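You operate a simulated robot arm through the tools that you are given. There is no shell and no other tool. Be economical: measure what you need, move in short steps, check, and stop when the job is done.

You are at the controls of a simulated two-armed robot. One attempt, no reset.

TASK
The run is off: tip the yellow and teal tubs back into their own bins.
Fine: yellow tub in the yellow bin, teal tub in the teal bin; tubs back. Set down upright: yellow tub, teal tub.

It is judged by the outcome, as a careful person would: the job done as asked, and still so three seconds after it is handed in. It fails if anything else is knocked over, pushed out of place, dropped, spilled or broken.

THE ROBOT
Two 7-joint arms with fingered hands on one trunk, on a base that drives. Base frame: it is fixed to the floor where the robot stands at the start and does not move with it; the origin is under the middle of the robot, x ahead of it, y to its left, z up. Units: mm, rad, N and s.
The left shoulder is at the start at [60, 166, 976], the right one opposite. With the tool pointing down near the work surface each hand reaches from about 100 to 800 mm from the robot's upright axis, wherever it stands, measured 20 degrees to its own side. Places, roughly: clear cover [1100, 900, 1200]; feeder switch [500, 900, 900]; grey tub (10x6x7 cm) [600, 200, 500]; teal refill bin [700, 400, 900]; white scoop (8x6x18 cm) [500, 300, 800]; yellow refill bin [700, 200, 900]. Payload 5 kg a hand.
The tool frame of a hand sits at the grasp point between the pads (the TCP): z along the fingers, y along the line on which they close. The tips reach 32 mm beyond it. Largest opening 160 mm; the body of the gripper starts 89 mm behind the TCP. The gripper is a hand of 3 fingers: y runs from the thumb to the fingers, the wrist lies at [0, 0, -267] in the tool frame.
Orientation is told as [roll, pitch, yaw] about the base's x, y, z axes, in that order, counted from this pose: with the fingers straight down and closing along the base's y, the tool's x points along the base's -x, its y along +y and its z along -z.

THE INTERFACE
- The arms move only by the tool move_arm. It takes "left_rows", "right_rows" or both (then of equal length, played together; a hand with none holds still); each is one flat list of numbers, 6 for each row, row after row: the shift along the tool's x, y, z in mm, then the turn, a rotation vector about the tool's x, y, z in rad. In form: [tx, ty, tz, wx, wy, wz, tx, ty, tz, wx, wy, wz, ...]. A call has 1 to 8 rows; each row shifts and turns the commanded pose from where the row before left it, along the tool's axes as they then stand. Rows are played at 5 a second. More than 50 mm and 0.15 rad between two rows, and nothing of the call is played. A pose out of reach is approached as far as the arm can. The call stops where the force on the tool passes 40 N (or 10 N more than at its start, if that is more) or the arm is blocked; 0.2 s more then pass. In this call time passes only in rows, and 0.2 s behind the last. The reply holds the time, the measured pose of the TCP, the force on the tool along the base axes, the opening and the grip force, in the units named above and with some noise, with the torque about the TCP (base axes, N m) and any sound that the robot's microphone picked up.
- Cameras (640 x 400 px; columns grow to the right, rows downward): "scene" is now at [42.7, 41.4, 1620.8]; the picture's right is [0.50, -0.87, 0.00], its down [-0.60, -0.35, -0.72] and it looks along [0.62, 0.36, -0.70] (base axes); focal length 286 px, centre (320, 200). "left" rides on the left gripper at [-65, -4, -116] in its tool frame; the picture's right is [0.06, -1.00, 0.00], its down [0.87, 0.05, -0.49] and it looks along [0.49, 0.03, 0.87] (tool axes); focal length 261 px, centre (320, 200). "right" rides on the right gripper at [65, -4, -116] in its tool frame; the picture's right is [0.06, 1.00, 0.00], its down [-0.87, 0.05, -0.49] and it looks along [-0.49, 0.03, 0.87] (tool axes); focal length 261 px, centre (320, 200). There is no depth. A picture from a camera that has moved, and an enlarged one, comes with that camera's place and axes in the base frame and with its lens.
- grab_frame(camera): a new picture of that camera. No time passes.
- raise_lower(by): slides the trunk up (or, below 0, down) by that many mm; the arms and the scene camera ride with it, the base frame stays. It gives what a move gives, with no picture.
- roll_base(legs): drives the robot by 1 to 6 legs, each [ahead, turn to the left] in mm and rad, along the robot's own axes; the way and the turn of a leg run together, so that a leg with both is an arc; at most 1500 mm and 3.142 rad a leg. The arms and the cameras ride along, it lands a little off, and it stops where it bumps. It gives what a move gives.
- curl_fingers(finger1, finger2, thumb_bend, hand): sets how far each is bent, from 0 (flat) to 1 (curled in); at 0.3 the hand is open as for a grip, at 0.7 the pads meet at the TCP. One left out holds its place. A second passes; each finger stops where it meets its share of the squeeze, and holds until it gets a number again. It is the only way to open and close the hand. It gives what a move gives, with no picture; readings hold the bend of each and the force on the fingers (four entries, about 0 where the hand has none), thumb and palm.
- turn_head(pan, tilt): turns the head with the scene camera to pan (to the left, within 1.501 rad either way) and tilt (down, from -0.506 to 1.204), counted from straight ahead of the robot. It gives what a move gives.
- close_up(camera, box): a new picture of the part [left, top, right, bottom] of that camera's present view, enlarged. No time passes.
- finish_job(): hands the job in; it is judged then, once.

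Go step by step. Nothing tells you exact positions but the pictures and the camera data: compare them with the known pose of the tool, close in by small moves and look again before you grip or let go. The budget is 120 turns and 88 pictures, counting those below and the enlarged ones. Unless the task says otherwise, let go and move clear before handing in, and close with one line.

The tools are called after "Request:" by a JSON object that holds its "name" and its "arguments". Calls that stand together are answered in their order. move_arm: Moves the arms, as the interface text tells. Its arguments: {"type":"object","properties":{"left_rows":{"type":"array","items":{"type":"number"}},"right_rows":{"type":"array","items":{"type":"number"}}},"required":[]} The other tools are called the same way: raise_lower (by) slides the trunk up or down; curl_fingers (finger1, finger2, thumb_bend, hand) moves the fingers one by one; roll_base (legs) drives the base; turn_head (pan, tilt) turns the head that bears the scene camera; grab_frame (camera) takes a picture; close_up (camera, box) takes an enlarged picture of a part of a camera's view; finish_job () hands the job in.

At the start:

```text
clock: 0.0
left_position: [483.4, 560.6, 1177.7]
left_orientation: [0.001, 0.0, 0.0]
left_ft_force: [0.5, 0.3, -0.5]
left_moment: [0.0, -0.01, 0.01]
left_gripper_width: 159.6
left_gripper_force: 0.0
left_shape: jaw
left_bend: [0.3, 0.3, 0.3]
left_finger forces: [0.1, 0.1, 0.0, 0.0, 0.1, 0.1]
right_position: [448.6, 43.8, 1181.0]
right_orientation: [0.001, 0.0, -0.002]
right_ft_force: [-0.3, 0.0, 0.0]
right_moment: [-0.02, -0.02, 0.01]
right_gripper_width: 159.8
right_gripper_force: 0.0
right_shape: jaw
right_bend: [0.3, 0.3, 0.3]
right_finger forces: [0.0, 0.0, 0.1, 0.0, 0.1, 0.0]
trunk travel left (down, up): [-525.0, 65.0]
robot x, y, heading: [-0.0, -0.7, -0.005]
head pan, tilt: [0.52, 0.77]
```

scene: 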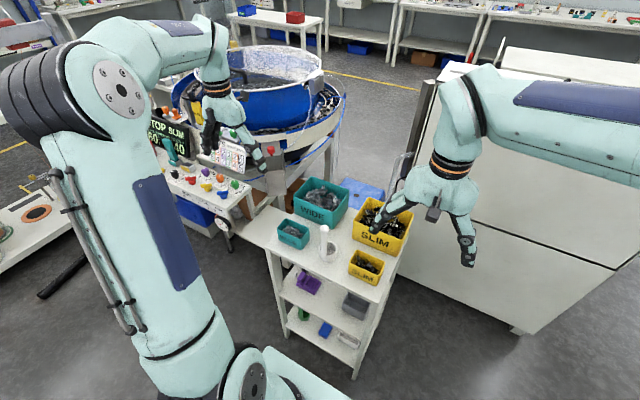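
right: 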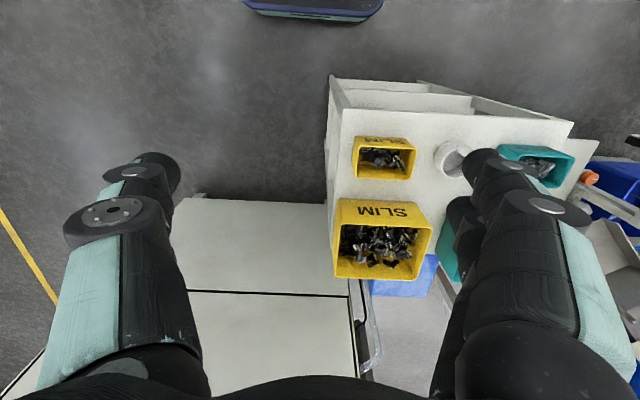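
left: 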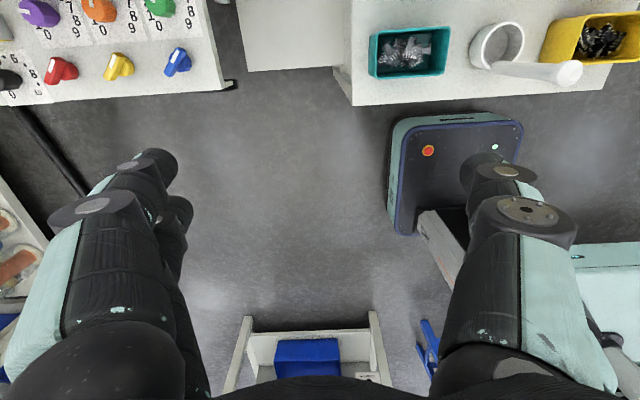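

I see a cart ahead-left that carries the two bins, the two tubs and a white scoop. I'll look closer to measure them.

Request:
{"name": "close_up", "arguments": {"camera": "scene", "box": [230, 160, 430, 285]}}

Request:
{"name": "close_up", "arguments": {"camera": "right", "box": [310, 60, 610, 290]}}

```text
3.20 times, centred on (330, 222) of scene
camera zoom: at [42.7, 41.4, 1620.8], right [0.5, -0.87, 0.0], down [-0.6, -0.35, -0.72], along [0.62, 0.36, -0.7], focal length 914 px, centre (288, 128)
```

zoom: 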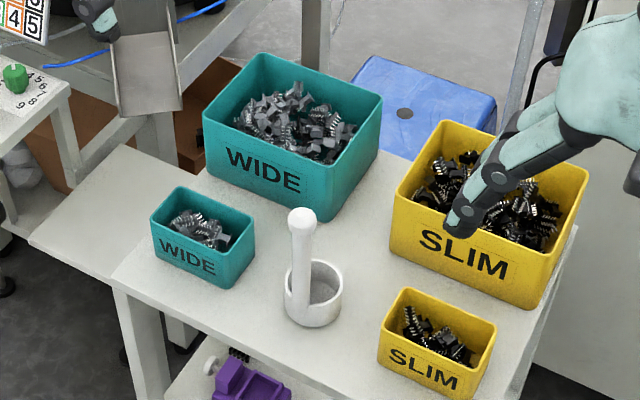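

```text
1.74 times, centred on (460, 175) of right
camera zoom: at [382.9, 40.1, 1297.8], right [-0.06, 1.0, 0.0], down [0.87, 0.05, 0.49], along [0.49, 0.03, -0.87], focal length 453 px, centre (76, 244)
```

zoom: 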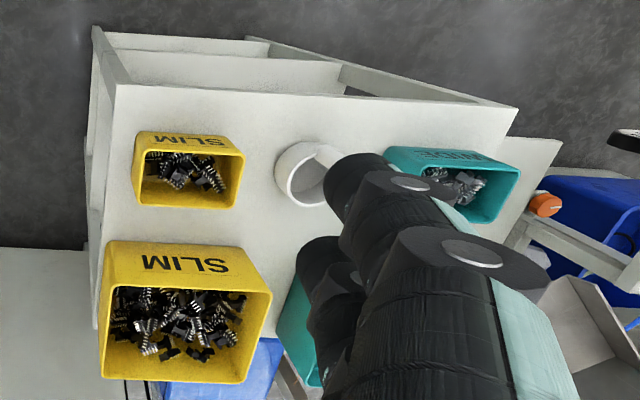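

The cart's near edge is at x≈480. I estimate the yellow tub's rim at about (555,168,852) and the teal tub's at (557,448,852), with bin rims at z≈885 and x 664–797, centred at y≈183 and y≈433. I'll use the left hand horizontally for both tubs, so I back off first to get arm room and tuck the right arm away.

Request:
{"name": "roll_base", "arguments": {"legs": [[-220, 0]]}}

Request:
{"name": "move_arm", "arguments": {"left_rows": [-25, 0, 0, 0, -0.15, 0, -24.7, 0, 3.7, 0, -0.15, 0, -23.9, 0, 7.4, 0, -0.15, 0, -22.5, 0, 10.9, 0, -0.15, 0, -20.6, 0, 14.1, 0, -0.15, 0, -18.3, 0, 17, 0, -0.15, 0, -15.5, 0, 19.6, 0, -0.15, 0, -12.4, 0, 21.7, 0, -0.15, 0], "right_rows": [0, -40, 0, 0, 0, 0, 0, -40, 0, 0, 0, 0, 0, -40, 0, 0, 0, 0, 0, -40, 0, 0, 0, 0, 0, -40, 0, 0, 0, 0, 0, -20, 0, 0, 0, 0, 0, 0, 0, 0, 0, 0, 0, 0, 0, 0, 0, 0]}}

```text
clock: 1.7
left_position: [262.8, 560.5, 1176.9]
left_orientation: [0.002, -0.001, 0.004]
left_ft_force: [-0.6, 0.3, -1.3]
left_moment: [0.02, -0.06, 0.04]
left_gripper_width: 159.7
left_gripper_force: 0.0
left_shape: jaw
left_bend: [0.3, 0.3, 0.3]
left_finger forces: [0.0, 0.0, 0.0, 0.0, 0.0, 0.0]
right_position: [228.6, 43.4, 1181.0]
right_orientation: [0.002, -0.003, 0.0]
right_ft_force: [0.6, 0.5, 0.4]
right_moment: [-0.01, -0.08, 0.03]
right_gripper_width: 159.7
right_gripper_force: 0.1
right_shape: jaw
right_bend: [0.3, 0.3, 0.3]
right_finger forces: [0.0, 0.1, 0.0, 0.1, 0.1, 0.1]
trunk travel left (down, up): [-525.0, 65.0]
robot x, y, heading: [-216.5, -1.1, -0.001]
head pan, tilt: [0.52, 0.77]
```

```text
clock: 3.5
left_position: [457.9, 547.6, 1159.9]
left_orientation: [0.231, -1.13, -0.315]
left_ft_force: [2.3, 2.7, 2.4]
left_moment: [-0.09, 0.25, -0.15]
left_gripper_width: 159.8
left_gripper_force: 0.1
left_shape: jaw
left_bend: [0.3, 0.3, 0.3]
left_finger forces: [0.0, 0.1, 0.0, 0.0, 0.1, 0.0]
right_position: [231.5, -175.2, 1177.2]
right_orientation: [0.001, 0.002, 0.001]
right_ft_force: [0.3, 0.0, 0.3]
right_moment: [0.03, 0.02, 0.0]
right_gripper_width: 159.9
right_gripper_force: 0.0
right_shape: jaw
right_bend: [0.3, 0.3, 0.3]
right_finger forces: [0.0, 0.1, 0.0, 0.0, 0.1, 0.1]
trunk travel left (down, up): [-525.0, 65.0]
robot x, y, heading: [-215.4, 1.3, 0.004]
head pan, tilt: [0.52, 0.77]
```

The left hand lags its command slightly in orientation. I'll finish levelling it while lowering it and shifting it right.

Request:
{"name": "move_arm", "arguments": {"left_rows": [23.3, -40, 9, 0, -0.15, 0, 24.4, -40, 5.5, 0, -0.15, 0, 25, -40, 1.7, 0, -0.071, 0, 25, -40, 0, 0, 0, 0, 25, -40, 0, 0, 0, 0, 25, -40, 0, 0, 0, 0, 0, -40, 0, 0, 0, 0, 0, 0, 0, 0, 0, 0]}}

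```text
clock: 5.3
left_position: [459.3, 281.9, 1025.9]
left_orientation: [0.206, -1.57, -0.203]
left_ft_force: [0.6, 0.3, 0.5]
left_moment: [0.02, -0.02, 0.0]
left_gripper_width: 160.1
left_gripper_force: 0.0
left_shape: jaw
left_bend: [0.3, 0.3, 0.3]
left_finger forces: [0.1, 0.1, 0.1, 0.1, 0.0, 0.1]
right_position: [230.5, -174.1, 1178.1]
right_orientation: [0.0, 0.001, -0.001]
right_ft_force: [-0.9, -0.2, 0.1]
right_moment: [-0.01, 0.02, 0.03]
right_gripper_width: 159.9
right_gripper_force: 0.0
right_shape: jaw
right_bend: [0.3, 0.3, 0.3]
right_finger forces: [0.1, 0.0, 0.1, 0.0, 0.0, 0.0]
trunk travel left (down, up): [-525.0, 65.0]
robot x, y, heading: [-219.9, -0.9, 0.002]
head pan, tilt: [0.52, 0.77]
```

The hand is level now. I'll move it in line with the yellow tub, above and in front of it, and narrow the fingers.

Request:
{"name": "move_arm", "arguments": {"left_rows": [10, -38, 0, 0, 0, 0, 10, -38, 0, 0, 0, 0, 10, -38, 0, 0, 0, 0, 10, 0, -20, 0, 0, 0, 0, 0, 0, 0, 0, 0]}}

Request:
{"name": "curl_fingers", "arguments": {"hand": "left", "finger1": 0.37, "finger2": 0.37, "thumb_bend": 0.37}}

Request:
{"name": "grab_frame", "arguments": {"camera": "left"}}

Request:
{"name": "grab_frame", "arguments": {"camera": "scene"}}

```text
clock: 6.5
left_position: [441.3, 166.6, 986.7]
left_orientation: [1.011, -1.569, -1.009]
left_ft_force: [0.8, 0.0, 0.2]
left_moment: [-0.02, 0.0, -0.02]
left_gripper_width: 159.9
left_gripper_force: 0.0
left_shape: jaw
left_bend: [0.3, 0.3, 0.3]
left_finger forces: [0.0, 0.0, 0.0, 0.1, 0.1, 0.1]
right_position: [231.0, -175.9, 1178.6]
right_orientation: [0.003, 0.0, -0.002]
right_ft_force: [0.0, -1.2, 0.1]
right_moment: [-0.02, 0.02, 0.04]
right_gripper_width: 159.9
right_gripper_force: 0.0
right_shape: jaw
right_bend: [0.3, 0.3, 0.3]
right_finger forces: [0.2, 0.0, 0.0, 0.0, 0.0, 0.1]
trunk travel left (down, up): [-525.0, 65.0]
robot x, y, heading: [-221.6, -1.0, 0.005]
head pan, tilt: [0.52, 0.77]
```

```text
clock: 7.5
left_position: [441.5, 165.8, 985.7]
left_orientation: [0.564, -1.571, -0.563]
left_ft_force: [0.1, 0.8, 0.5]
left_moment: [0.0, -0.01, 0.02]
left_gripper_width: 141.2
left_gripper_force: 0.1
left_shape: fingers
left_bend: [0.37, 0.37, 0.37]
left_finger forces: [0.2, 0.1, 0.0, 0.0, 0.1, 0.0]
right_position: [230.8, -175.4, 1177.9]
right_orientation: [0.001, 0.0, 0.0]
right_ft_force: [-0.5, -0.1, 0.2]
right_moment: [0.03, 0.01, 0.03]
right_gripper_width: 159.5
right_gripper_force: 0.1
right_shape: jaw
right_bend: [0.3, 0.3, 0.3]
right_finger forces: [0.1, 0.1, 0.0, 0.0, 0.1, 0.0]
trunk travel left (down, up): [-525.0, 65.0]
robot x, y, heading: [-220.1, 4.3, 0.003]
head pan, tilt: [0.52, 0.77]
```

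```text
82 pictures are left
camera left: at [326.0, 161.9, 1052.8], right [0.0, -1.0, -0.06], down [-0.49, 0.05, -0.87], along [0.87, 0.03, -0.49], focal length 261 px, centre (320, 200)
```

left: 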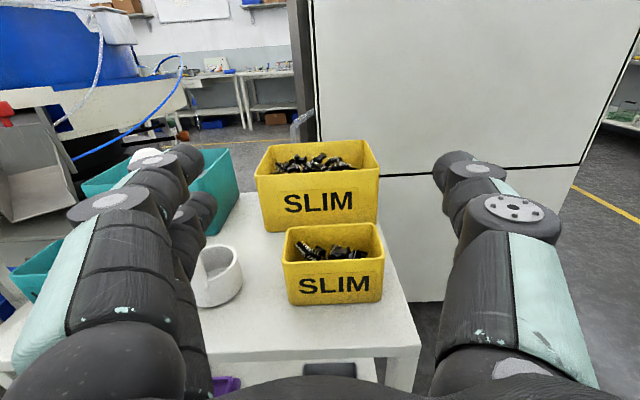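

```text
81 pictures are left
camera scene: at [-175.9, 41.0, 1620.8], right [0.5, -0.87, 0.0], down [-0.6, -0.35, -0.72], along [0.62, 0.36, -0.7], focal length 286 px, centre (320, 200)
```

scene: 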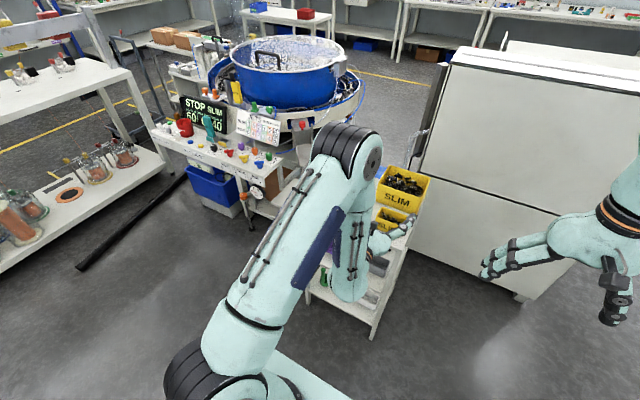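

The yellow tub is about 105 mm wide, centred near (560,160), with its rim at z≈862. I'll lower the hand in front of it and check before sliding it around the tub.

Request:
{"name": "curl_fingers", "arguments": {"hand": "left", "finger1": 0.4, "finger2": 0.4, "thumb_bend": 0.4}}

Request:
{"name": "move_arm", "arguments": {"left_rows": [30, -6, -10, 0, 0, 0, 30, 0, -10, 0, 0, 0, 30, 0, 0, 0, 0, 0, 30, 0, 0, 0, 0, 0, 20, 0, 0, 0, 0, 0, 0, 0, 0, 0, 0, 0]}}

Request:
{"name": "grab_frame", "arguments": {"camera": "left"}}

Request:
{"name": "turn_head", "arguments": {"pan": 0.3, "tilt": 0.7}}

Request:
{"name": "grab_frame", "arguments": {"camera": "scene"}}

```text
clock: 8.5
left_position: [440.6, 165.8, 986.2]
left_orientation: [0.552, -1.571, -0.55]
left_ft_force: [0.8, 0.1, -1.2]
left_moment: [0.01, 0.02, 0.01]
left_gripper_width: 129.2
left_gripper_force: 0.0
left_shape: fingers
left_bend: [0.4, 0.4, 0.4]
left_finger forces: [0.0, 0.1, 0.0, 0.0, 0.0, 0.0]
right_position: [230.7, -175.1, 1178.5]
right_orientation: [0.001, -0.001, 0.0]
right_ft_force: [-0.5, 0.1, -0.1]
right_moment: [0.0, 0.01, 0.03]
right_gripper_width: 160.2
right_gripper_force: 0.0
right_shape: jaw
right_bend: [0.3, 0.3, 0.3]
right_finger forces: [0.1, 0.1, 0.0, 0.0, 0.0, 0.0]
trunk travel left (down, up): [-525.0, 65.0]
robot x, y, heading: [-215.2, -1.7, -0.0]
head pan, tilt: [0.52, 0.77]
```

```text
clock: 9.9
left_position: [422.8, 161.4, 847.8]
left_orientation: [0.051, -1.572, -0.051]
left_ft_force: [0.1, 0.5, -0.5]
left_moment: [0.01, 0.0, 0.0]
left_gripper_width: 129.0
left_gripper_force: 0.1
left_shape: fingers
left_bend: [0.4, 0.4, 0.4]
left_finger forces: [0.0, 0.1, 0.0, 0.0, 0.0, 0.0]
right_position: [230.8, -174.5, 1177.6]
right_orientation: [0.001, -0.001, -0.002]
right_ft_force: [0.3, 0.4, 0.4]
right_moment: [0.0, 0.0, 0.01]
right_gripper_width: 159.9
right_gripper_force: 0.0
right_shape: jaw
right_bend: [0.3, 0.3, 0.3]
right_finger forces: [0.0, 0.0, 0.0, 0.0, 0.1, 0.1]
trunk travel left (down, up): [-525.0, 65.0]
robot x, y, heading: [-217.9, -2.0, 0.001]
head pan, tilt: [0.52, 0.77]
```

```text
80 pictures are left
camera left: at [308.0, 158.0, 913.9], right [0.0, -1.0, -0.06], down [-0.49, 0.05, -0.87], along [0.87, 0.03, -0.49], focal length 261 px, centre (320, 200)
```

left: 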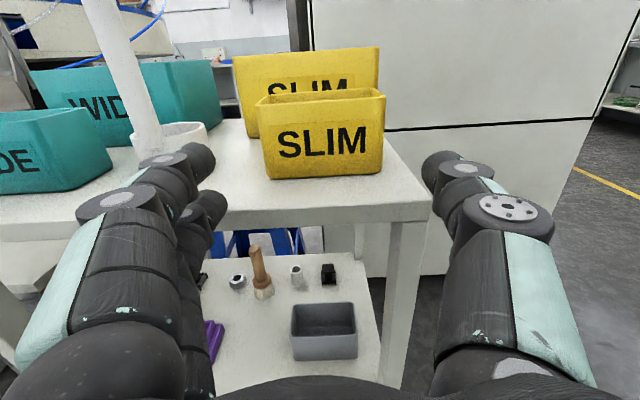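

```text
clock: 10.6
left_position: [423.7, 161.7, 848.1]
left_orientation: [0.443, -1.571, -0.443]
left_ft_force: [-1.2, -0.6, 0.0]
left_moment: [0.01, -0.01, -0.02]
left_gripper_width: 129.0
left_gripper_force: 0.0
left_shape: fingers
left_bend: [0.4, 0.4, 0.4]
left_finger forces: [0.1, 0.0, 0.1, 0.0, 0.0, 0.1]
right_position: [229.9, -174.4, 1178.0]
right_orientation: [0.002, 0.0, -0.002]
right_ft_force: [-1.5, 0.4, 0.7]
right_moment: [0.02, 0.04, 0.0]
right_gripper_width: 159.8
right_gripper_force: 0.1
right_shape: jaw
right_bend: [0.3, 0.3, 0.3]
right_finger forces: [0.0, 0.0, 0.1, 0.1, 0.0, 0.0]
trunk travel left (down, up): [-525.0, 65.0]
robot x, y, heading: [-216.9, 3.4, 0.001]
head pan, tilt: [0.3, 0.7]
```

```text
79 pictures are left
camera scene: at [-166.0, 25.4, 1626.5], right [0.3, -0.95, 0.0], down [-0.62, -0.19, -0.76], along [0.73, 0.23, -0.64], focal length 286 px, centre (320, 200)
```

scene: 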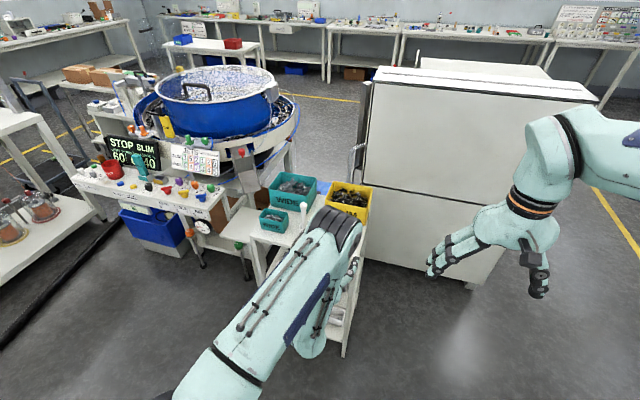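

Two views together refine this: the tub's near face is at x≈513, y 109–209, its rim at z≈882 and the table at z≈815. I'll raise the hand slightly and slide it around the tub.

Request:
{"name": "move_arm", "arguments": {"left_rows": [-8, -2, 10, 0, 0, 0, 0, 0, 22, 0, 0, 0, 0, 0, 22, 0, 0, 0, 0, 0, 22, 0, 0, 0, 0, 0, 22, 0, 0, 0, 0, 0, 18, 0, 0, 0]}}

Request:
{"name": "grab_frame", "arguments": {"camera": "left"}}

```text
clock: 12.0
left_position: [539.4, 156.7, 854.8]
left_orientation: [0.174, -1.569, -0.171]
left_ft_force: [-0.6, -0.3, -0.2]
left_moment: [-0.01, 0.0, 0.02]
left_gripper_width: 128.9
left_gripper_force: 0.0
left_shape: fingers
left_bend: [0.4, 0.4, 0.4]
left_finger forces: [0.0, 0.1, 0.0, 0.0, 0.0, 0.0]
right_position: [231.0, -174.3, 1177.8]
right_orientation: [0.003, 0.0, 0.0]
right_ft_force: [0.5, 0.3, 0.1]
right_moment: [-0.01, -0.01, -0.01]
right_gripper_width: 160.0
right_gripper_force: 0.1
right_shape: jaw
right_bend: [0.3, 0.3, 0.3]
right_finger forces: [0.0, 0.0, 0.0, 0.1, 0.0, 0.0]
trunk travel left (down, up): [-525.0, 65.0]
robot x, y, heading: [-216.8, -2.7, 0.005]
head pan, tilt: [0.3, 0.7]
```

```text
78 pictures are left
camera left: at [424.6, 152.9, 921.1], right [0.0, -1.0, -0.06], down [-0.49, 0.05, -0.87], along [0.87, 0.03, -0.49], focal length 261 px, centre (320, 200)
```

left: 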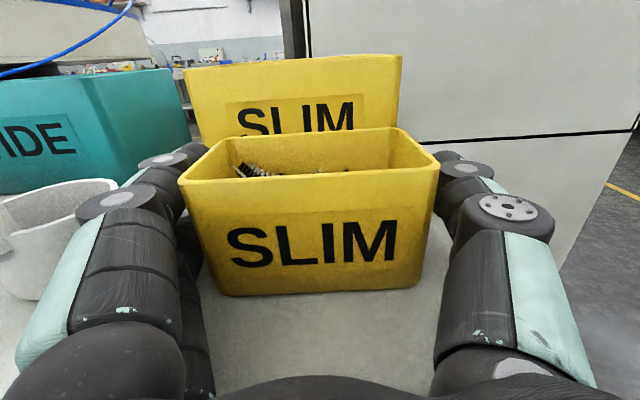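

The tub sits nicely between the fingers. I'll nudge to centre the hand and close gently.

Request:
{"name": "move_arm", "arguments": {"left_rows": [0, 3, 6, 0, 0, 0, 0, 0, 0, 0, 0, 0]}}

Request:
{"name": "curl_fingers", "arguments": {"hand": "left", "finger1": 0.47, "finger2": 0.47, "thumb_bend": 0.47}}

Request:
{"name": "grab_frame", "arguments": {"camera": "left"}}

```text
clock: 12.6
left_position: [546.2, 160.6, 854.6]
left_orientation: [-0.319, -1.569, 0.32]
left_ft_force: [0.1, 0.6, 0.6]
left_moment: [0.04, 0.02, -0.01]
left_gripper_width: 128.9
left_gripper_force: 0.1
left_shape: fingers
left_bend: [0.4, 0.4, 0.4]
left_finger forces: [0.1, 0.1, 0.0, 0.1, 0.1, 0.0]
right_position: [230.0, -175.5, 1177.6]
right_orientation: [0.001, 0.001, 0.0]
right_ft_force: [0.7, -0.6, -0.1]
right_moment: [0.03, -0.01, -0.02]
right_gripper_width: 160.0
right_gripper_force: 0.0
right_shape: jaw
right_bend: [0.3, 0.3, 0.3]
right_finger forces: [0.0, 0.0, 0.1, 0.1, 0.0, 0.0]
trunk travel left (down, up): [-525.0, 65.0]
robot x, y, heading: [-218.3, -0.6, -0.001]
head pan, tilt: [0.3, 0.7]
```

```text
clock: 13.6
left_position: [544.9, 160.2, 854.3]
left_orientation: [0.453, -1.569, -0.455]
left_ft_force: [0.7, -0.6, 0.9]
left_moment: [-0.06, -0.01, -0.02]
left_gripper_width: 105.2
left_gripper_force: 4.2
left_shape: fingers
left_bend: [0.46, 0.46, 0.46]
left_finger forces: [1.8, 1.9, 0.0, 0.0, 4.0, 0.0]
right_position: [229.6, -174.3, 1177.6]
right_orientation: [0.001, 0.001, 0.0]
right_ft_force: [0.1, -0.4, -0.3]
right_moment: [-0.05, 0.03, 0.03]
right_gripper_width: 159.9
right_gripper_force: 0.0
right_shape: jaw
right_bend: [0.3, 0.3, 0.3]
right_finger forces: [0.0, 0.1, 0.0, 0.0, 0.0, 0.0]
trunk travel left (down, up): [-525.0, 65.0]
robot x, y, heading: [-218.2, -0.3, -0.0]
head pan, tilt: [0.3, 0.7]
```

```text
77 pictures are left
camera left: at [430.0, 156.2, 920.8], right [0.0, -1.0, -0.06], down [-0.49, 0.05, -0.87], along [0.87, 0.03, -0.49], focal length 261 px, centre (320, 200)
```

left: 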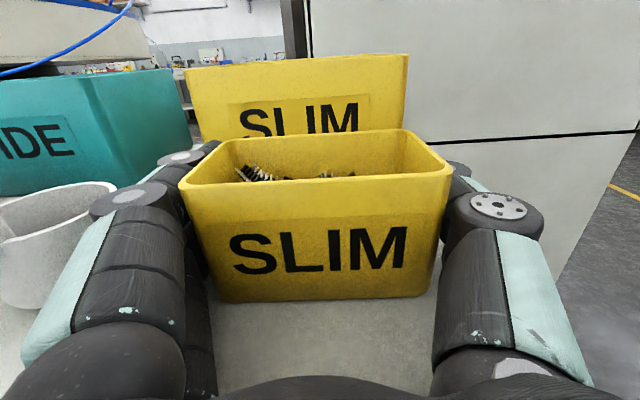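

All three fingers are in contact. I'll firm up the grip and lift a little.

Request:
{"name": "curl_fingers", "arguments": {"hand": "left", "finger1": 0.56, "finger2": 0.56, "thumb_bend": 0.56}}

Request:
{"name": "move_arm", "arguments": {"left_rows": [-10, 0, 0, 0, 0, 0, -15, 0, 0, 0, 0, 0, 0, 0, 0, 0, 0, 0]}}

Request:
{"name": "grab_frame", "arguments": {"camera": "left"}}

```text
clock: 14.6
left_position: [545.0, 161.0, 853.3]
left_orientation: [0.46, -1.572, -0.46]
left_ft_force: [0.6, -0.6, 0.7]
left_moment: [-0.01, 0.01, -0.03]
left_gripper_width: 102.1
left_gripper_force: 20.7
left_shape: fingers
left_bend: [0.47, 0.47, 0.51]
left_finger forces: [10.2, 10.3, 0.0, 0.0, 20.7, 0.0]
right_position: [230.0, -175.2, 1178.2]
right_orientation: [0.002, 0.001, 0.0]
right_ft_force: [-0.2, 0.3, -0.2]
right_moment: [-0.01, -0.01, -0.02]
right_gripper_width: 160.0
right_gripper_force: 0.0
right_shape: jaw
right_bend: [0.3, 0.3, 0.3]
right_finger forces: [0.0, 0.0, 0.1, 0.0, 0.0, 0.0]
trunk travel left (down, up): [-525.0, 65.0]
robot x, y, heading: [-219.8, -1.8, 0.002]
head pan, tilt: [0.3, 0.7]
```

```text
clock: 15.4
left_position: [544.9, 161.6, 880.7]
left_orientation: [0.287, -1.57, -0.287]
left_ft_force: [0.4, 0.5, -1.3]
left_moment: [-0.01, 0.0, -0.03]
left_gripper_width: 102.1
left_gripper_force: 20.3
left_shape: fingers
left_bend: [0.47, 0.47, 0.51]
left_finger forces: [10.4, 10.4, 0.1, 0.0, 20.7, 0.1]
right_position: [230.5, -174.9, 1177.4]
right_orientation: [0.003, 0.001, 0.0]
right_ft_force: [0.9, 0.0, -0.5]
right_moment: [0.03, -0.01, -0.03]
right_gripper_width: 160.1
right_gripper_force: 0.0
right_shape: jaw
right_bend: [0.3, 0.3, 0.3]
right_finger forces: [0.1, 0.0, 0.1, 0.0, 0.0, 0.1]
trunk travel left (down, up): [-525.0, 65.0]
robot x, y, heading: [-220.2, 0.7, 0.002]
head pan, tilt: [0.3, 0.7]
```

```text
76 pictures are left
camera left: at [429.6, 157.2, 945.9], right [0.0, -1.0, -0.06], down [-0.49, 0.05, -0.87], along [0.87, 0.03, -0.49], focal length 261 px, centre (320, 200)
```

left: 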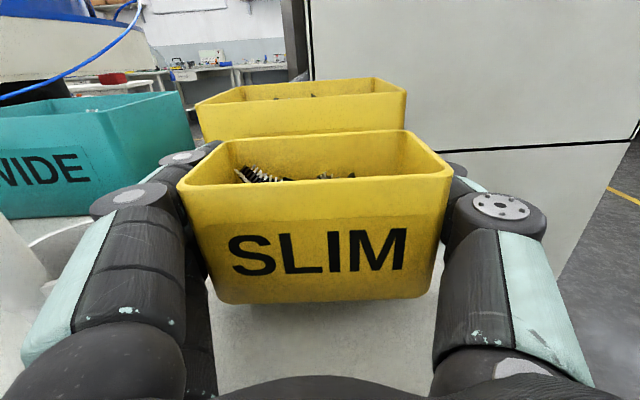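

The tub is lifted and held steady. I'll raise it clear of the bins and look again to fix the bin position.

Request:
{"name": "move_arm", "arguments": {"left_rows": [-30, 0, 0, 0, 0, 0, -30, 0, 0, 0, 0, 0, -30, 0, 0, 0, 0, 0, -30, 0, 0, 0, 0, 0, -20, 0, 0, 0, 0, 0, 0, 0, 0, 0, 0, 0]}}

Request:
{"name": "grab_frame", "arguments": {"camera": "left"}}

Request:
{"name": "close_up", "arguments": {"camera": "scene", "box": [230, 150, 430, 275]}}

```text
clock: 16.8
left_position: [545.0, 160.9, 1018.9]
left_orientation: [0.179, -1.569, -0.175]
left_ft_force: [-0.6, 0.0, -0.4]
left_moment: [0.03, 0.0, 0.01]
left_gripper_width: 102.2
left_gripper_force: 21.2
left_shape: fingers
left_bend: [0.47, 0.47, 0.51]
left_finger forces: [10.4, 10.3, 0.0, 0.0, 20.8, 0.0]
right_position: [231.1, -173.8, 1179.1]
right_orientation: [0.001, 0.0, 0.001]
right_ft_force: [0.1, -0.6, 1.2]
right_moment: [-0.04, 0.02, 0.0]
right_gripper_width: 160.0
right_gripper_force: 0.0
right_shape: jaw
right_bend: [0.3, 0.3, 0.3]
right_finger forces: [0.1, 0.1, 0.0, 0.0, 0.1, 0.1]
trunk travel left (down, up): [-525.0, 65.0]
robot x, y, heading: [-220.6, 1.6, 0.003]
head pan, tilt: [0.3, 0.7]
```

```text
75 pictures are left
camera left: at [429.5, 156.4, 1085.8], right [0.0, -1.0, -0.06], down [-0.49, 0.05, -0.87], along [0.87, 0.03, -0.49], focal length 261 px, centre (320, 200)
```

left: 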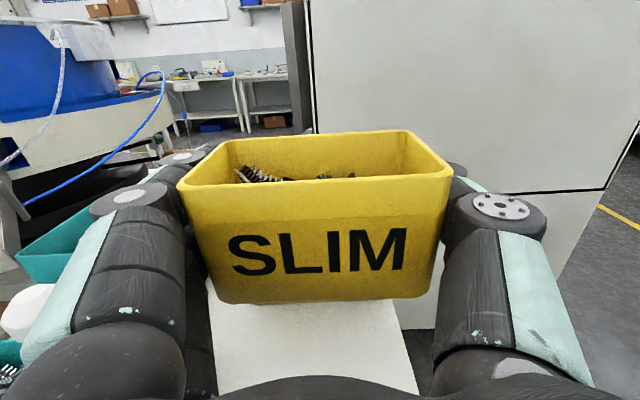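

```text
3.20 times, centred on (330, 212) of scene
camera zoom: at [-165.6, 25.4, 1626.5], right [0.3, -0.95, 0.0], down [-0.62, -0.19, -0.76], along [0.73, 0.23, -0.64], focal length 914 px, centre (288, 160)
```

zoom: 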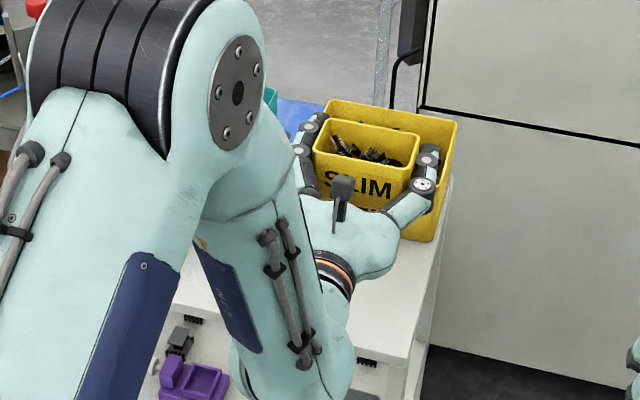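

The yellow bin works out at x 641–770, y 92–260, rim z≈912. I'll carry the tub over it, offset to +y so the pour towards −y lands near the centre.

Request:
{"name": "move_arm", "arguments": {"left_rows": [0, 11, 40, 0, 0, 0, 0, 11, 40, 0, 0, 0, 0, 11, 40, 0, 0, 0, 6, 11, 40, 0, 0, 0, 0, 0, 0, 0, 0, 0]}}

Request:
{"name": "grab_frame", "arguments": {"camera": "left"}}

Request:
{"name": "close_up", "arguments": {"camera": "scene", "box": [230, 150, 430, 275]}}

```text
clock: 18.0
left_position: [705.5, 206.2, 1011.1]
left_orientation: [-0.14, -1.571, 0.14]
left_ft_force: [-0.2, 0.3, -0.8]
left_moment: [0.0, 0.01, 0.01]
left_gripper_width: 102.1
left_gripper_force: 20.8
left_shape: fingers
left_bend: [0.47, 0.47, 0.51]
left_finger forces: [10.3, 10.2, 0.0, 0.0, 20.4, 0.0]
right_position: [229.6, -174.2, 1178.1]
right_orientation: [0.002, 0.0, -0.001]
right_ft_force: [-0.3, -0.6, -0.3]
right_moment: [-0.02, -0.01, 0.0]
right_gripper_width: 159.8
right_gripper_force: 0.1
right_shape: jaw
right_bend: [0.3, 0.3, 0.3]
right_finger forces: [0.0, 0.0, 0.0, 0.1, 0.0, 0.0]
trunk travel left (down, up): [-525.0, 65.0]
robot x, y, heading: [-217.1, -2.4, 0.003]
head pan, tilt: [0.3, 0.7]
```

```text
73 pictures are left
camera left: at [589.9, 202.1, 1078.4], right [0.0, -1.0, -0.06], down [-0.49, 0.05, -0.87], along [0.87, 0.03, -0.49], focal length 261 px, centre (320, 200)
```

left: 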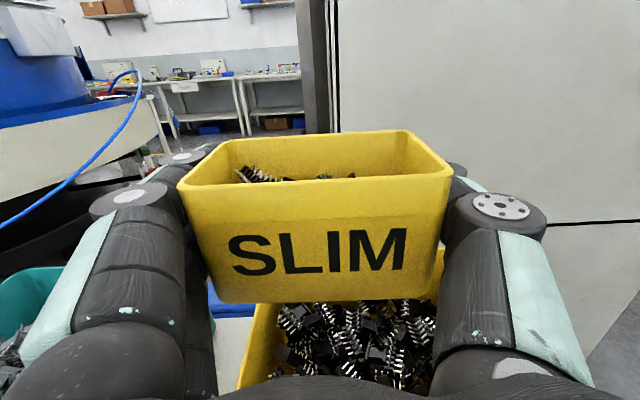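

```text
3.20 times, centred on (330, 212) of scene
camera zoom: at [-166.2, 25.3, 1626.6], right [0.3, -0.95, 0.0], down [-0.62, -0.19, -0.77], along [0.73, 0.23, -0.64], focal length 914 px, centre (288, 160)
```

zoom: 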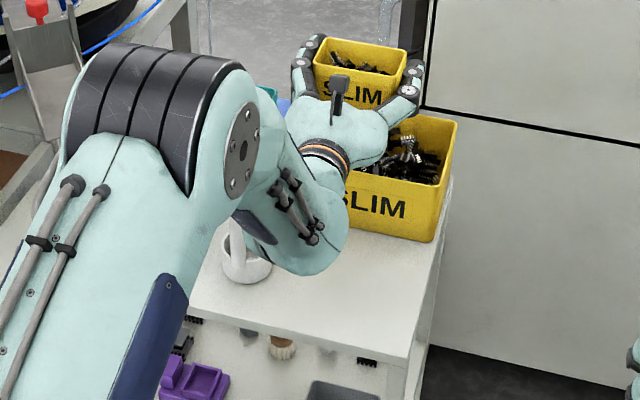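

The tub is over the bin. I'll begin the roll towards −y in stages, checking for spill.

Request:
{"name": "move_arm", "arguments": {"left_rows": [0, 0, 0, 0, 0, 0.12, 0, 0, 0, 0, 0, 0.12, 0, 0, 0, 0, 0, 0.12, 0, 0, 0, 0, 0, 0.12, 0, 0, 0, 0, 0, 0.12, 0, 0, 0, 0, 0, 0]}}

Request:
{"name": "close_up", "arguments": {"camera": "scene", "box": [230, 150, 430, 275]}}

Request:
{"name": "grab_frame", "arguments": {"camera": "left"}}

```text
clock: 19.4
left_position: [705.2, 206.4, 1014.0]
left_orientation: [1.569, -0.969, -1.57]
left_ft_force: [0.8, 0.3, -0.8]
left_moment: [0.01, 0.02, -0.01]
left_gripper_width: 102.1
left_gripper_force: 20.1
left_shape: fingers
left_bend: [0.47, 0.47, 0.51]
left_finger forces: [10.0, 10.2, 0.0, 0.1, 20.7, 0.1]
right_position: [229.1, -175.3, 1178.2]
right_orientation: [0.001, 0.002, 0.0]
right_ft_force: [0.1, -0.5, -0.1]
right_moment: [-0.01, -0.03, 0.02]
right_gripper_width: 160.0
right_gripper_force: 0.0
right_shape: jaw
right_bend: [0.3, 0.3, 0.3]
right_finger forces: [0.0, 0.0, 0.0, 0.0, 0.0, 0.0]
trunk travel left (down, up): [-525.0, 65.0]
robot x, y, heading: [-220.4, 0.2, 0.004]
head pan, tilt: [0.3, 0.7]
```

```text
3.20 times, centred on (330, 212) of scene
camera zoom: at [-165.8, 25.4, 1626.5], right [0.3, -0.95, 0.0], down [-0.62, -0.19, -0.76], along [0.73, 0.23, -0.64], focal length 914 px, centre (288, 160)
```

zoom: 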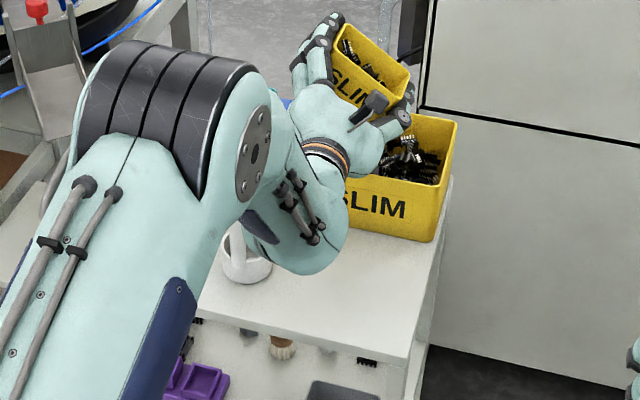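

```text
70 pictures are left
camera left: at [589.4, 165.7, 1066.8], right [0.0, -0.79, -0.62], down [-0.49, 0.54, -0.69], along [0.87, 0.3, -0.39], focal length 261 px, centre (320, 200)
```

left: 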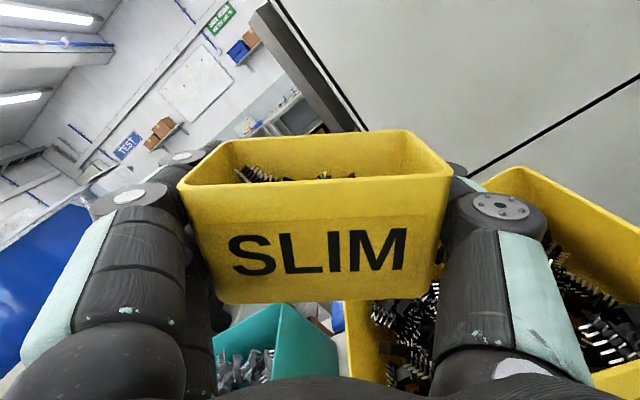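

The roll direction is right and nothing has come out yet. I'll continue slowly.

Request:
{"name": "move_arm", "arguments": {"left_rows": [0, 0, 0, 0, 0, 0.1, 0, 0, 0, 0, 0, 0.1, 0, 0, 0, 0, 0, 0.1, 0, 0, 0, 0, 0, 0.1, 0, 0, 0, 0, 0, 0.1, 0, 0, 0, 0, 0, 0]}}

Request:
{"name": "grab_frame", "arguments": {"camera": "left"}}

Request:
{"name": "close_up", "arguments": {"camera": "scene", "box": [280, 140, 440, 240]}}

```text
clock: 20.8
left_position: [705.8, 207.0, 1013.8]
left_orientation: [1.571, -0.469, -1.572]
left_ft_force: [0.4, 0.2, -1.0]
left_moment: [-0.02, -0.01, 0.0]
left_gripper_width: 102.3
left_gripper_force: 21.1
left_shape: fingers
left_bend: [0.47, 0.47, 0.51]
left_finger forces: [10.2, 10.0, 0.0, 0.1, 20.8, 0.0]
right_position: [230.6, -174.9, 1177.2]
right_orientation: [0.001, 0.0, 0.0]
right_ft_force: [-0.3, -0.3, -0.1]
right_moment: [0.03, -0.06, 0.0]
right_gripper_width: 159.7
right_gripper_force: 0.2
right_shape: jaw
right_bend: [0.3, 0.3, 0.3]
right_finger forces: [0.1, 0.0, 0.0, 0.0, 0.1, 0.1]
trunk travel left (down, up): [-525.0, 65.0]
robot x, y, heading: [-221.8, -3.7, -0.0]
head pan, tilt: [0.3, 0.7]
```

```text
69 pictures are left
camera left: at [590.2, 146.1, 1041.3], right [0.0, -0.4, -0.92], down [-0.49, 0.8, -0.34], along [0.87, 0.45, -0.19], focal length 261 px, centre (320, 200)
```

left: 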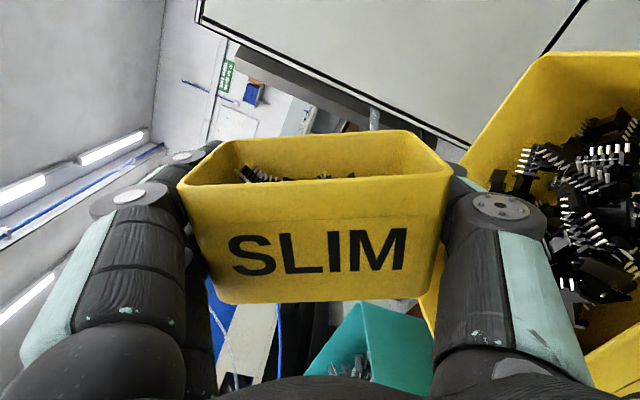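

```text
4.00 times, centred on (360, 190) of scene
camera zoom: at [-165.8, 25.5, 1626.5], right [0.3, -0.95, 0.0], down [-0.62, -0.19, -0.76], along [0.73, 0.23, -0.64], focal length 1142 px, centre (160, 240)
```

zoom: 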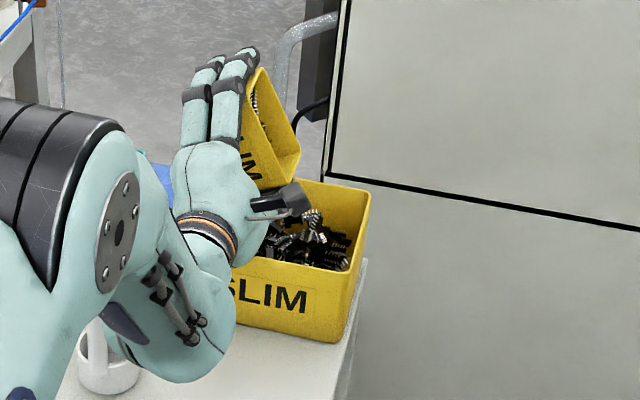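

No parts have moved at about 63° of tilt. I'll keep rolling.

Request:
{"name": "move_arm", "arguments": {"left_rows": [0, 0, 0, 0, 0, 0.1, 0, 0, 0, 0, 0, 0.1, 0, 0, 0, 0, 0, 0.1, 0, 0, 0, 0, 0, 0.1, 0, 0, 0, 0, 0, 0.1, 0, 0, 0, 0, 0, 0.1, 0, 0, 0, 0, 0, 0]}}

Request:
{"name": "grab_frame", "arguments": {"camera": "left"}}

Request:
{"name": "close_up", "arguments": {"camera": "scene", "box": [280, 140, 440, 240]}}

```text
clock: 22.4
left_position: [688.5, 257.7, 1026.7]
left_orientation: [1.564, 0.129, -1.584]
left_ft_force: [-0.4, -1.0, -0.5]
left_moment: [0.0, 0.01, 0.01]
left_gripper_width: 101.8
left_gripper_force: 20.0
left_shape: fingers
left_bend: [0.47, 0.47, 0.51]
left_finger forces: [9.7, 9.6, 0.1, 0.0, 20.1, 0.0]
left hand out of reach, approached as far as the arm can: row 2, 3, 4, 5, 6
right_position: [230.1, -174.9, 1178.1]
right_orientation: [0.001, 0.0, 0.0]
right_ft_force: [-0.2, 0.6, 0.5]
right_moment: [0.01, 0.01, -0.03]
right_gripper_width: 159.9
right_gripper_force: 0.0
right_shape: jaw
right_bend: [0.3, 0.3, 0.3]
right_finger forces: [0.0, 0.0, 0.0, 0.0, 0.0, 0.0]
trunk travel left (down, up): [-525.0, 65.0]
robot x, y, heading: [-219.6, 0.9, -0.002]
head pan, tilt: [0.3, 0.7]
```

```text
67 pictures are left
camera left: at [572.1, 195.0, 1016.0], right [0.0, 0.19, -0.98], down [-0.48, 0.86, 0.17], along [0.88, 0.47, 0.09], focal length 261 px, centre (320, 200)
```

left: 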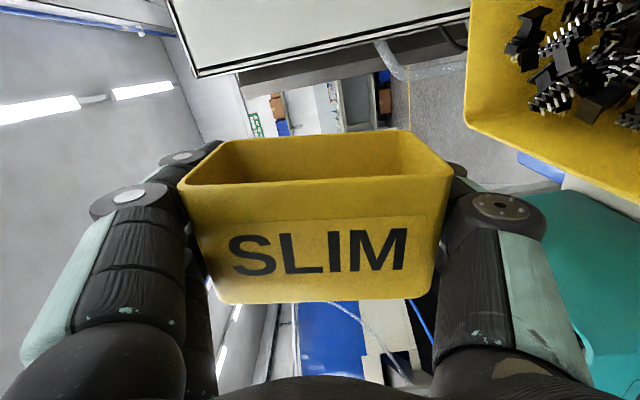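

```text
4.00 times, centred on (360, 190) of scene
camera zoom: at [-165.8, 25.6, 1626.5], right [0.3, -0.95, 0.0], down [-0.62, -0.19, -0.76], along [0.73, 0.23, -0.64], focal length 1142 px, centre (160, 240)
```

zoom: 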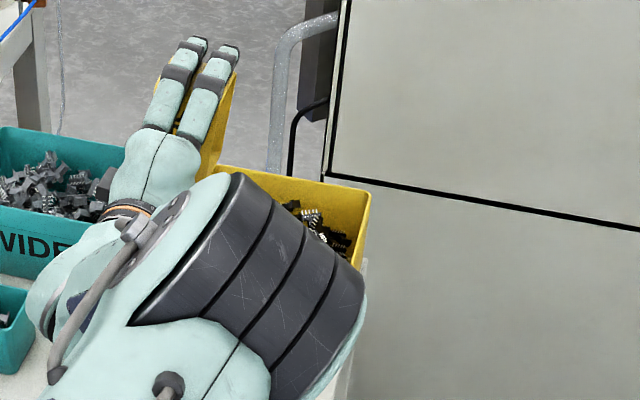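

The wrist reached its limit and the arm swung, but the tub now looks empty. I'll check the surroundings and the elbow before moving.

Request:
{"name": "grab_frame", "arguments": {"camera": "scene"}}

Request:
{"name": "close_up", "arguments": {"camera": "left", "box": [170, 110, 470, 310]}}

Request:
{"name": "grab_frame", "arguments": {"camera": "right"}}

```text
65 pictures are left
camera scene: at [-165.8, 25.6, 1626.5], right [0.3, -0.95, 0.0], down [-0.62, -0.19, -0.76], along [0.73, 0.23, -0.64], focal length 286 px, centre (320, 200)
```

scene: 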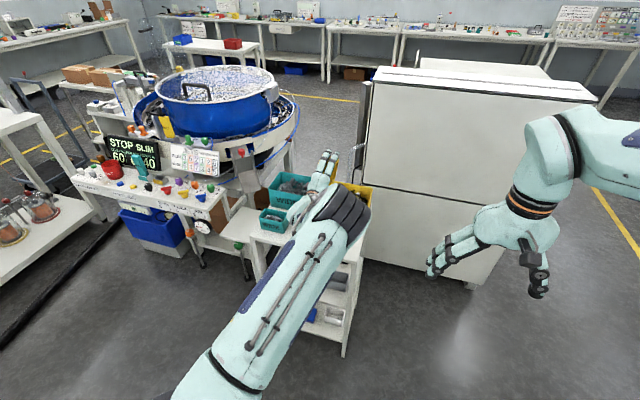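

```text
2.00 times, centred on (320, 210) of left
camera zoom: at [572.1, 195.0, 1016.0], right [0.0, 0.19, -0.98], down [-0.48, 0.86, 0.17], along [0.88, 0.47, 0.09], focal length 521 px, centre (320, 180)
```

zoom: 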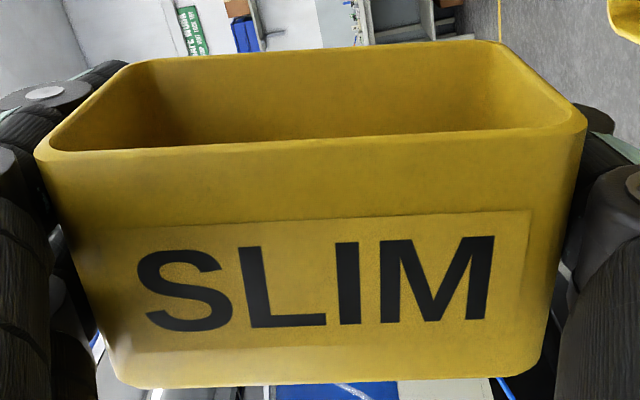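

```text
63 pictures are left
camera right: at [165.2, -178.4, 1294.6], right [-0.06, 1.0, 0.0], down [0.87, 0.05, 0.49], along [0.49, 0.03, -0.87], focal length 261 px, centre (320, 200)
```

right: 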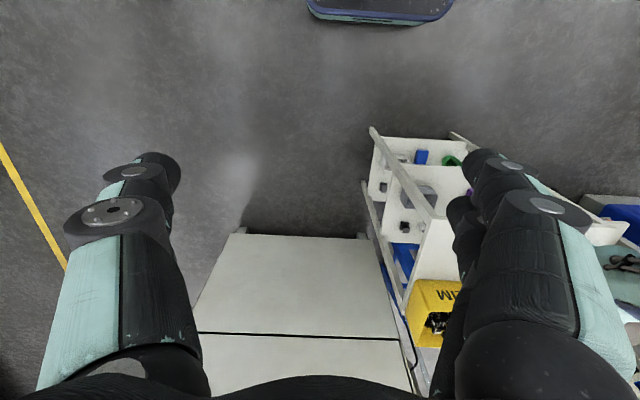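

The tub looks empty in this view. I'll roll back the same way in small steps and look inside.

Request:
{"name": "move_arm", "arguments": {"left_rows": [0, 0, 0, 0, 0, -0.1, 0, 0, 0, 0, 0, -0.1, 0, 0, 0, 0, 0, -0.1, 0, 0, 0, 0, 0, -0.1, 0, 0, 0, 0, 0, -0.1, 0, 0, 0, 0, 0, -0.1, 0, 0, 0, 0, 0, 0]}}

Request:
{"name": "grab_frame", "arguments": {"camera": "left"}}

Request:
{"name": "close_up", "arguments": {"camera": "scene", "box": [230, 140, 430, 265]}}

```text
clock: 24.0
left_position: [688.6, 257.3, 1026.3]
left_orientation: [1.572, -0.471, -1.569]
left_ft_force: [-0.1, 0.3, -0.9]
left_moment: [-0.02, 0.0, 0.01]
left_gripper_width: 102.1
left_gripper_force: 19.8
left_shape: fingers
left_bend: [0.47, 0.47, 0.51]
left_finger forces: [9.5, 9.6, 0.0, 0.0, 20.0, 0.1]
right_position: [228.3, -175.8, 1177.2]
right_orientation: [0.002, -0.001, 0.0]
right_ft_force: [0.2, 1.2, 0.3]
right_moment: [0.03, 0.03, 0.01]
right_gripper_width: 160.0
right_gripper_force: 0.1
right_shape: jaw
right_bend: [0.3, 0.3, 0.3]
right_finger forces: [0.1, 0.0, 0.1, 0.0, 0.0, 0.0]
trunk travel left (down, up): [-525.0, 65.0]
robot x, y, heading: [-221.6, 1.6, 0.002]
head pan, tilt: [0.3, 0.7]
```

```text
62 pictures are left
camera left: at [573.6, 196.8, 1053.9], right [0.0, -0.4, -0.92], down [-0.49, 0.8, -0.35], along [0.87, 0.45, -0.2], focal length 261 px, centre (320, 200)
```

left: 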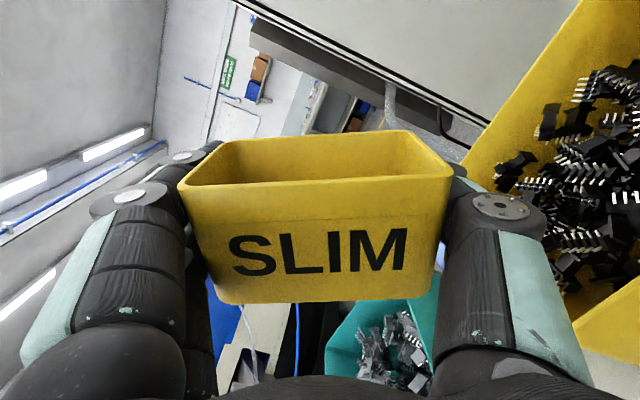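

```text
3.20 times, centred on (330, 202) of scene
camera zoom: at [-165.8, 25.4, 1626.5], right [0.3, -0.95, 0.0], down [-0.62, -0.19, -0.76], along [0.73, 0.23, -0.64], focal length 914 px, centre (288, 192)
```

zoom: 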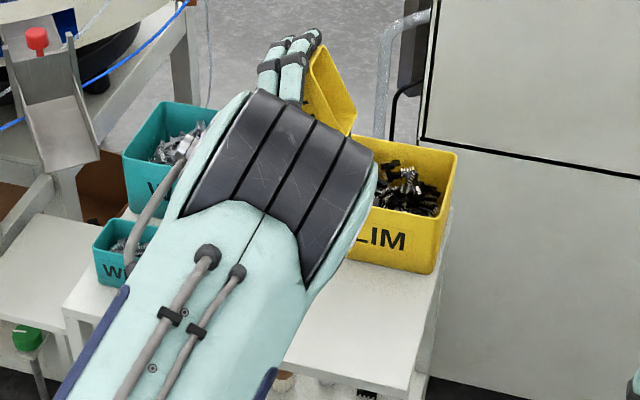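

The pose stayed shifted and the tub looks clear. I'll finish levelling it and then look inside with the head camera.

Request:
{"name": "move_arm", "arguments": {"left_rows": [0, 0, 0, 0, 0, -0.14, 0, 0, 0, 0, 0, -0.14, 0, 0, 0, 0, 0, -0.14, 0, 0, 0, 0, 0, -0.14, 0, 0, 0, 0, 0, -0.14, 0, 0, 0, 0, 0, -0.14, 0, 0, 0, 0, 0, -0.14, 0, 0, 0, 0, 0, -0.12]}}

Request:
{"name": "grab_frame", "arguments": {"camera": "left"}}

Request:
{"name": "close_up", "arguments": {"camera": "scene", "box": [230, 140, 430, 265]}}

```text
clock: 25.8
left_position: [689.1, 257.5, 1027.3]
left_orientation: [-1.245, -1.57, 1.247]
left_ft_force: [0.2, 0.2, -1.0]
left_moment: [0.01, 0.02, -0.01]
left_gripper_width: 101.9
left_gripper_force: 19.4
left_shape: fingers
left_bend: [0.47, 0.47, 0.51]
left_finger forces: [9.9, 9.8, 0.1, 0.0, 19.7, 0.1]
right_position: [230.3, -174.8, 1177.8]
right_orientation: [0.003, 0.0, -0.001]
right_ft_force: [-0.6, 0.4, 0.6]
right_moment: [0.02, 0.02, 0.08]
right_gripper_width: 160.0
right_gripper_force: 0.0
right_shape: jaw
right_bend: [0.3, 0.3, 0.3]
right_finger forces: [0.0, 0.1, 0.0, 0.1, 0.0, 0.1]
trunk travel left (down, up): [-525.0, 65.0]
robot x, y, heading: [-219.6, -3.8, 0.002]
head pan, tilt: [0.3, 0.7]
```

```text
60 pictures are left
camera left: at [573.7, 253.6, 1092.6], right [0.0, -1.0, -0.06], down [-0.49, 0.05, -0.87], along [0.87, 0.03, -0.49], focal length 261 px, centre (320, 200)
```

left: 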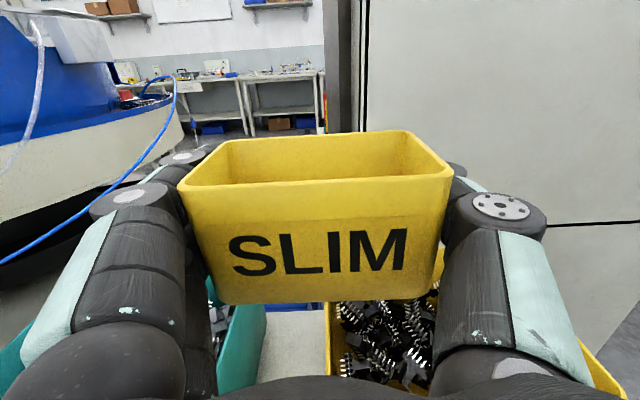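

```text
3.20 times, centred on (330, 202) of scene
camera zoom: at [-165.8, 25.6, 1626.5], right [0.3, -0.95, 0.0], down [-0.62, -0.19, -0.76], along [0.73, 0.23, -0.64], focal length 914 px, centre (288, 192)
```

zoom: 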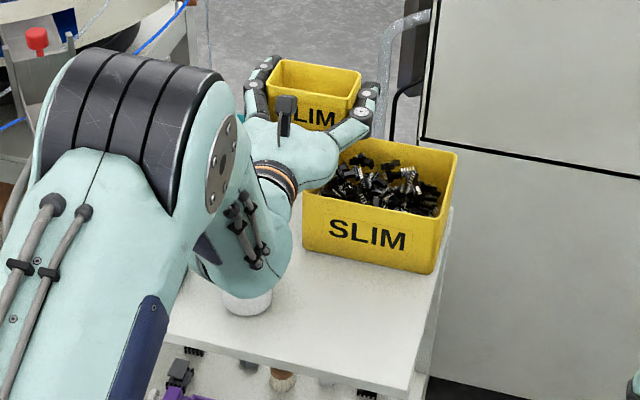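

The bin is fuller, there are no stray parts on the table, and the scoop is still in place. I'll zoom into the tub.

Request:
{"name": "close_up", "arguments": {"camera": "scene", "box": [300, 150, 360, 190]}}

```text
10.00 times, centred on (330, 170) of scene
camera zoom: at [-165.8, 25.6, 1626.5], right [0.3, -0.95, 0.0], down [-0.62, -0.19, -0.76], along [0.73, 0.23, -0.64], focal length 2855 px, centre (220, 500)
```

zoom: 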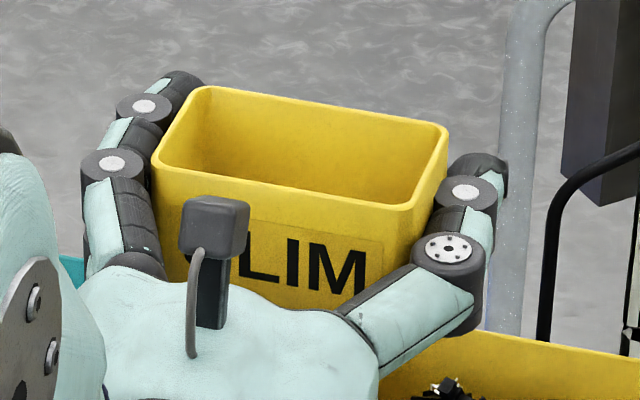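

It looks empty, but the near floor of the tub is hidden. I'll move away from the scoop, raise the tub and tilt it towards the head to verify.

Request:
{"name": "move_arm", "arguments": {"left_rows": [-20, -30, 0, 0, 0, 0, -20, -30, 0, 0, 0, 0, -20, -30, 0, 0, 0, 0, 0, 0, 0, 0, -0.13, 0, 0, 0, 0, 0, -0.13, 0, 0, 0, 0, 0, -0.13, 0, 0, 0, 0, 0, 0, 0]}}

Request:
{"name": "close_up", "arguments": {"camera": "scene", "box": [250, 120, 410, 220]}}

```text
clock: 27.4
left_position: [690.6, 169.3, 1086.0]
left_orientation: [-3.143, -1.18, -3.142]
left_ft_force: [0.1, 0.7, -0.6]
left_moment: [-0.03, -0.01, 0.0]
left_gripper_width: 101.6
left_gripper_force: 18.8
left_shape: fingers
left_bend: [0.47, 0.47, 0.51]
left_finger forces: [9.7, 9.6, 0.1, 0.0, 19.3, 0.0]
right_position: [230.2, -173.6, 1179.0]
right_orientation: [-0.001, 0.001, 0.0]
right_ft_force: [-0.3, 0.2, 0.1]
right_moment: [-0.05, -0.02, -0.01]
right_gripper_width: 159.7
right_gripper_force: 0.1
right_shape: jaw
right_bend: [0.3, 0.3, 0.3]
right_finger forces: [0.1, 0.1, 0.0, 0.1, 0.0, 0.1]
trunk travel left (down, up): [-525.0, 65.0]
robot x, y, heading: [-219.8, -0.1, 0.0]
head pan, tilt: [0.3, 0.7]
```

```text
4.00 times, centred on (330, 170) of scene
camera zoom: at [-165.8, 26.7, 1626.5], right [0.3, -0.95, 0.0], down [-0.62, -0.19, -0.76], along [0.73, 0.23, -0.64], focal length 1142 px, centre (280, 320)
```

zoom: 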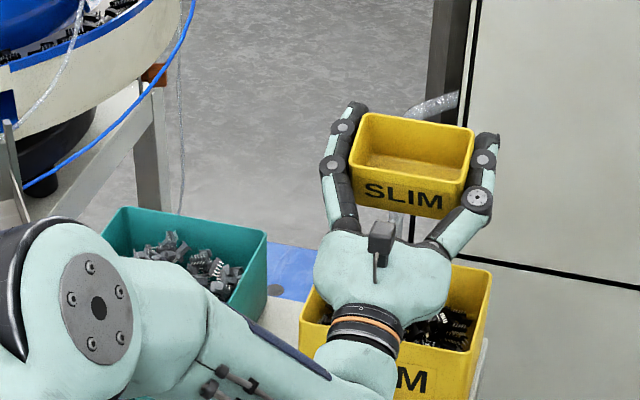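

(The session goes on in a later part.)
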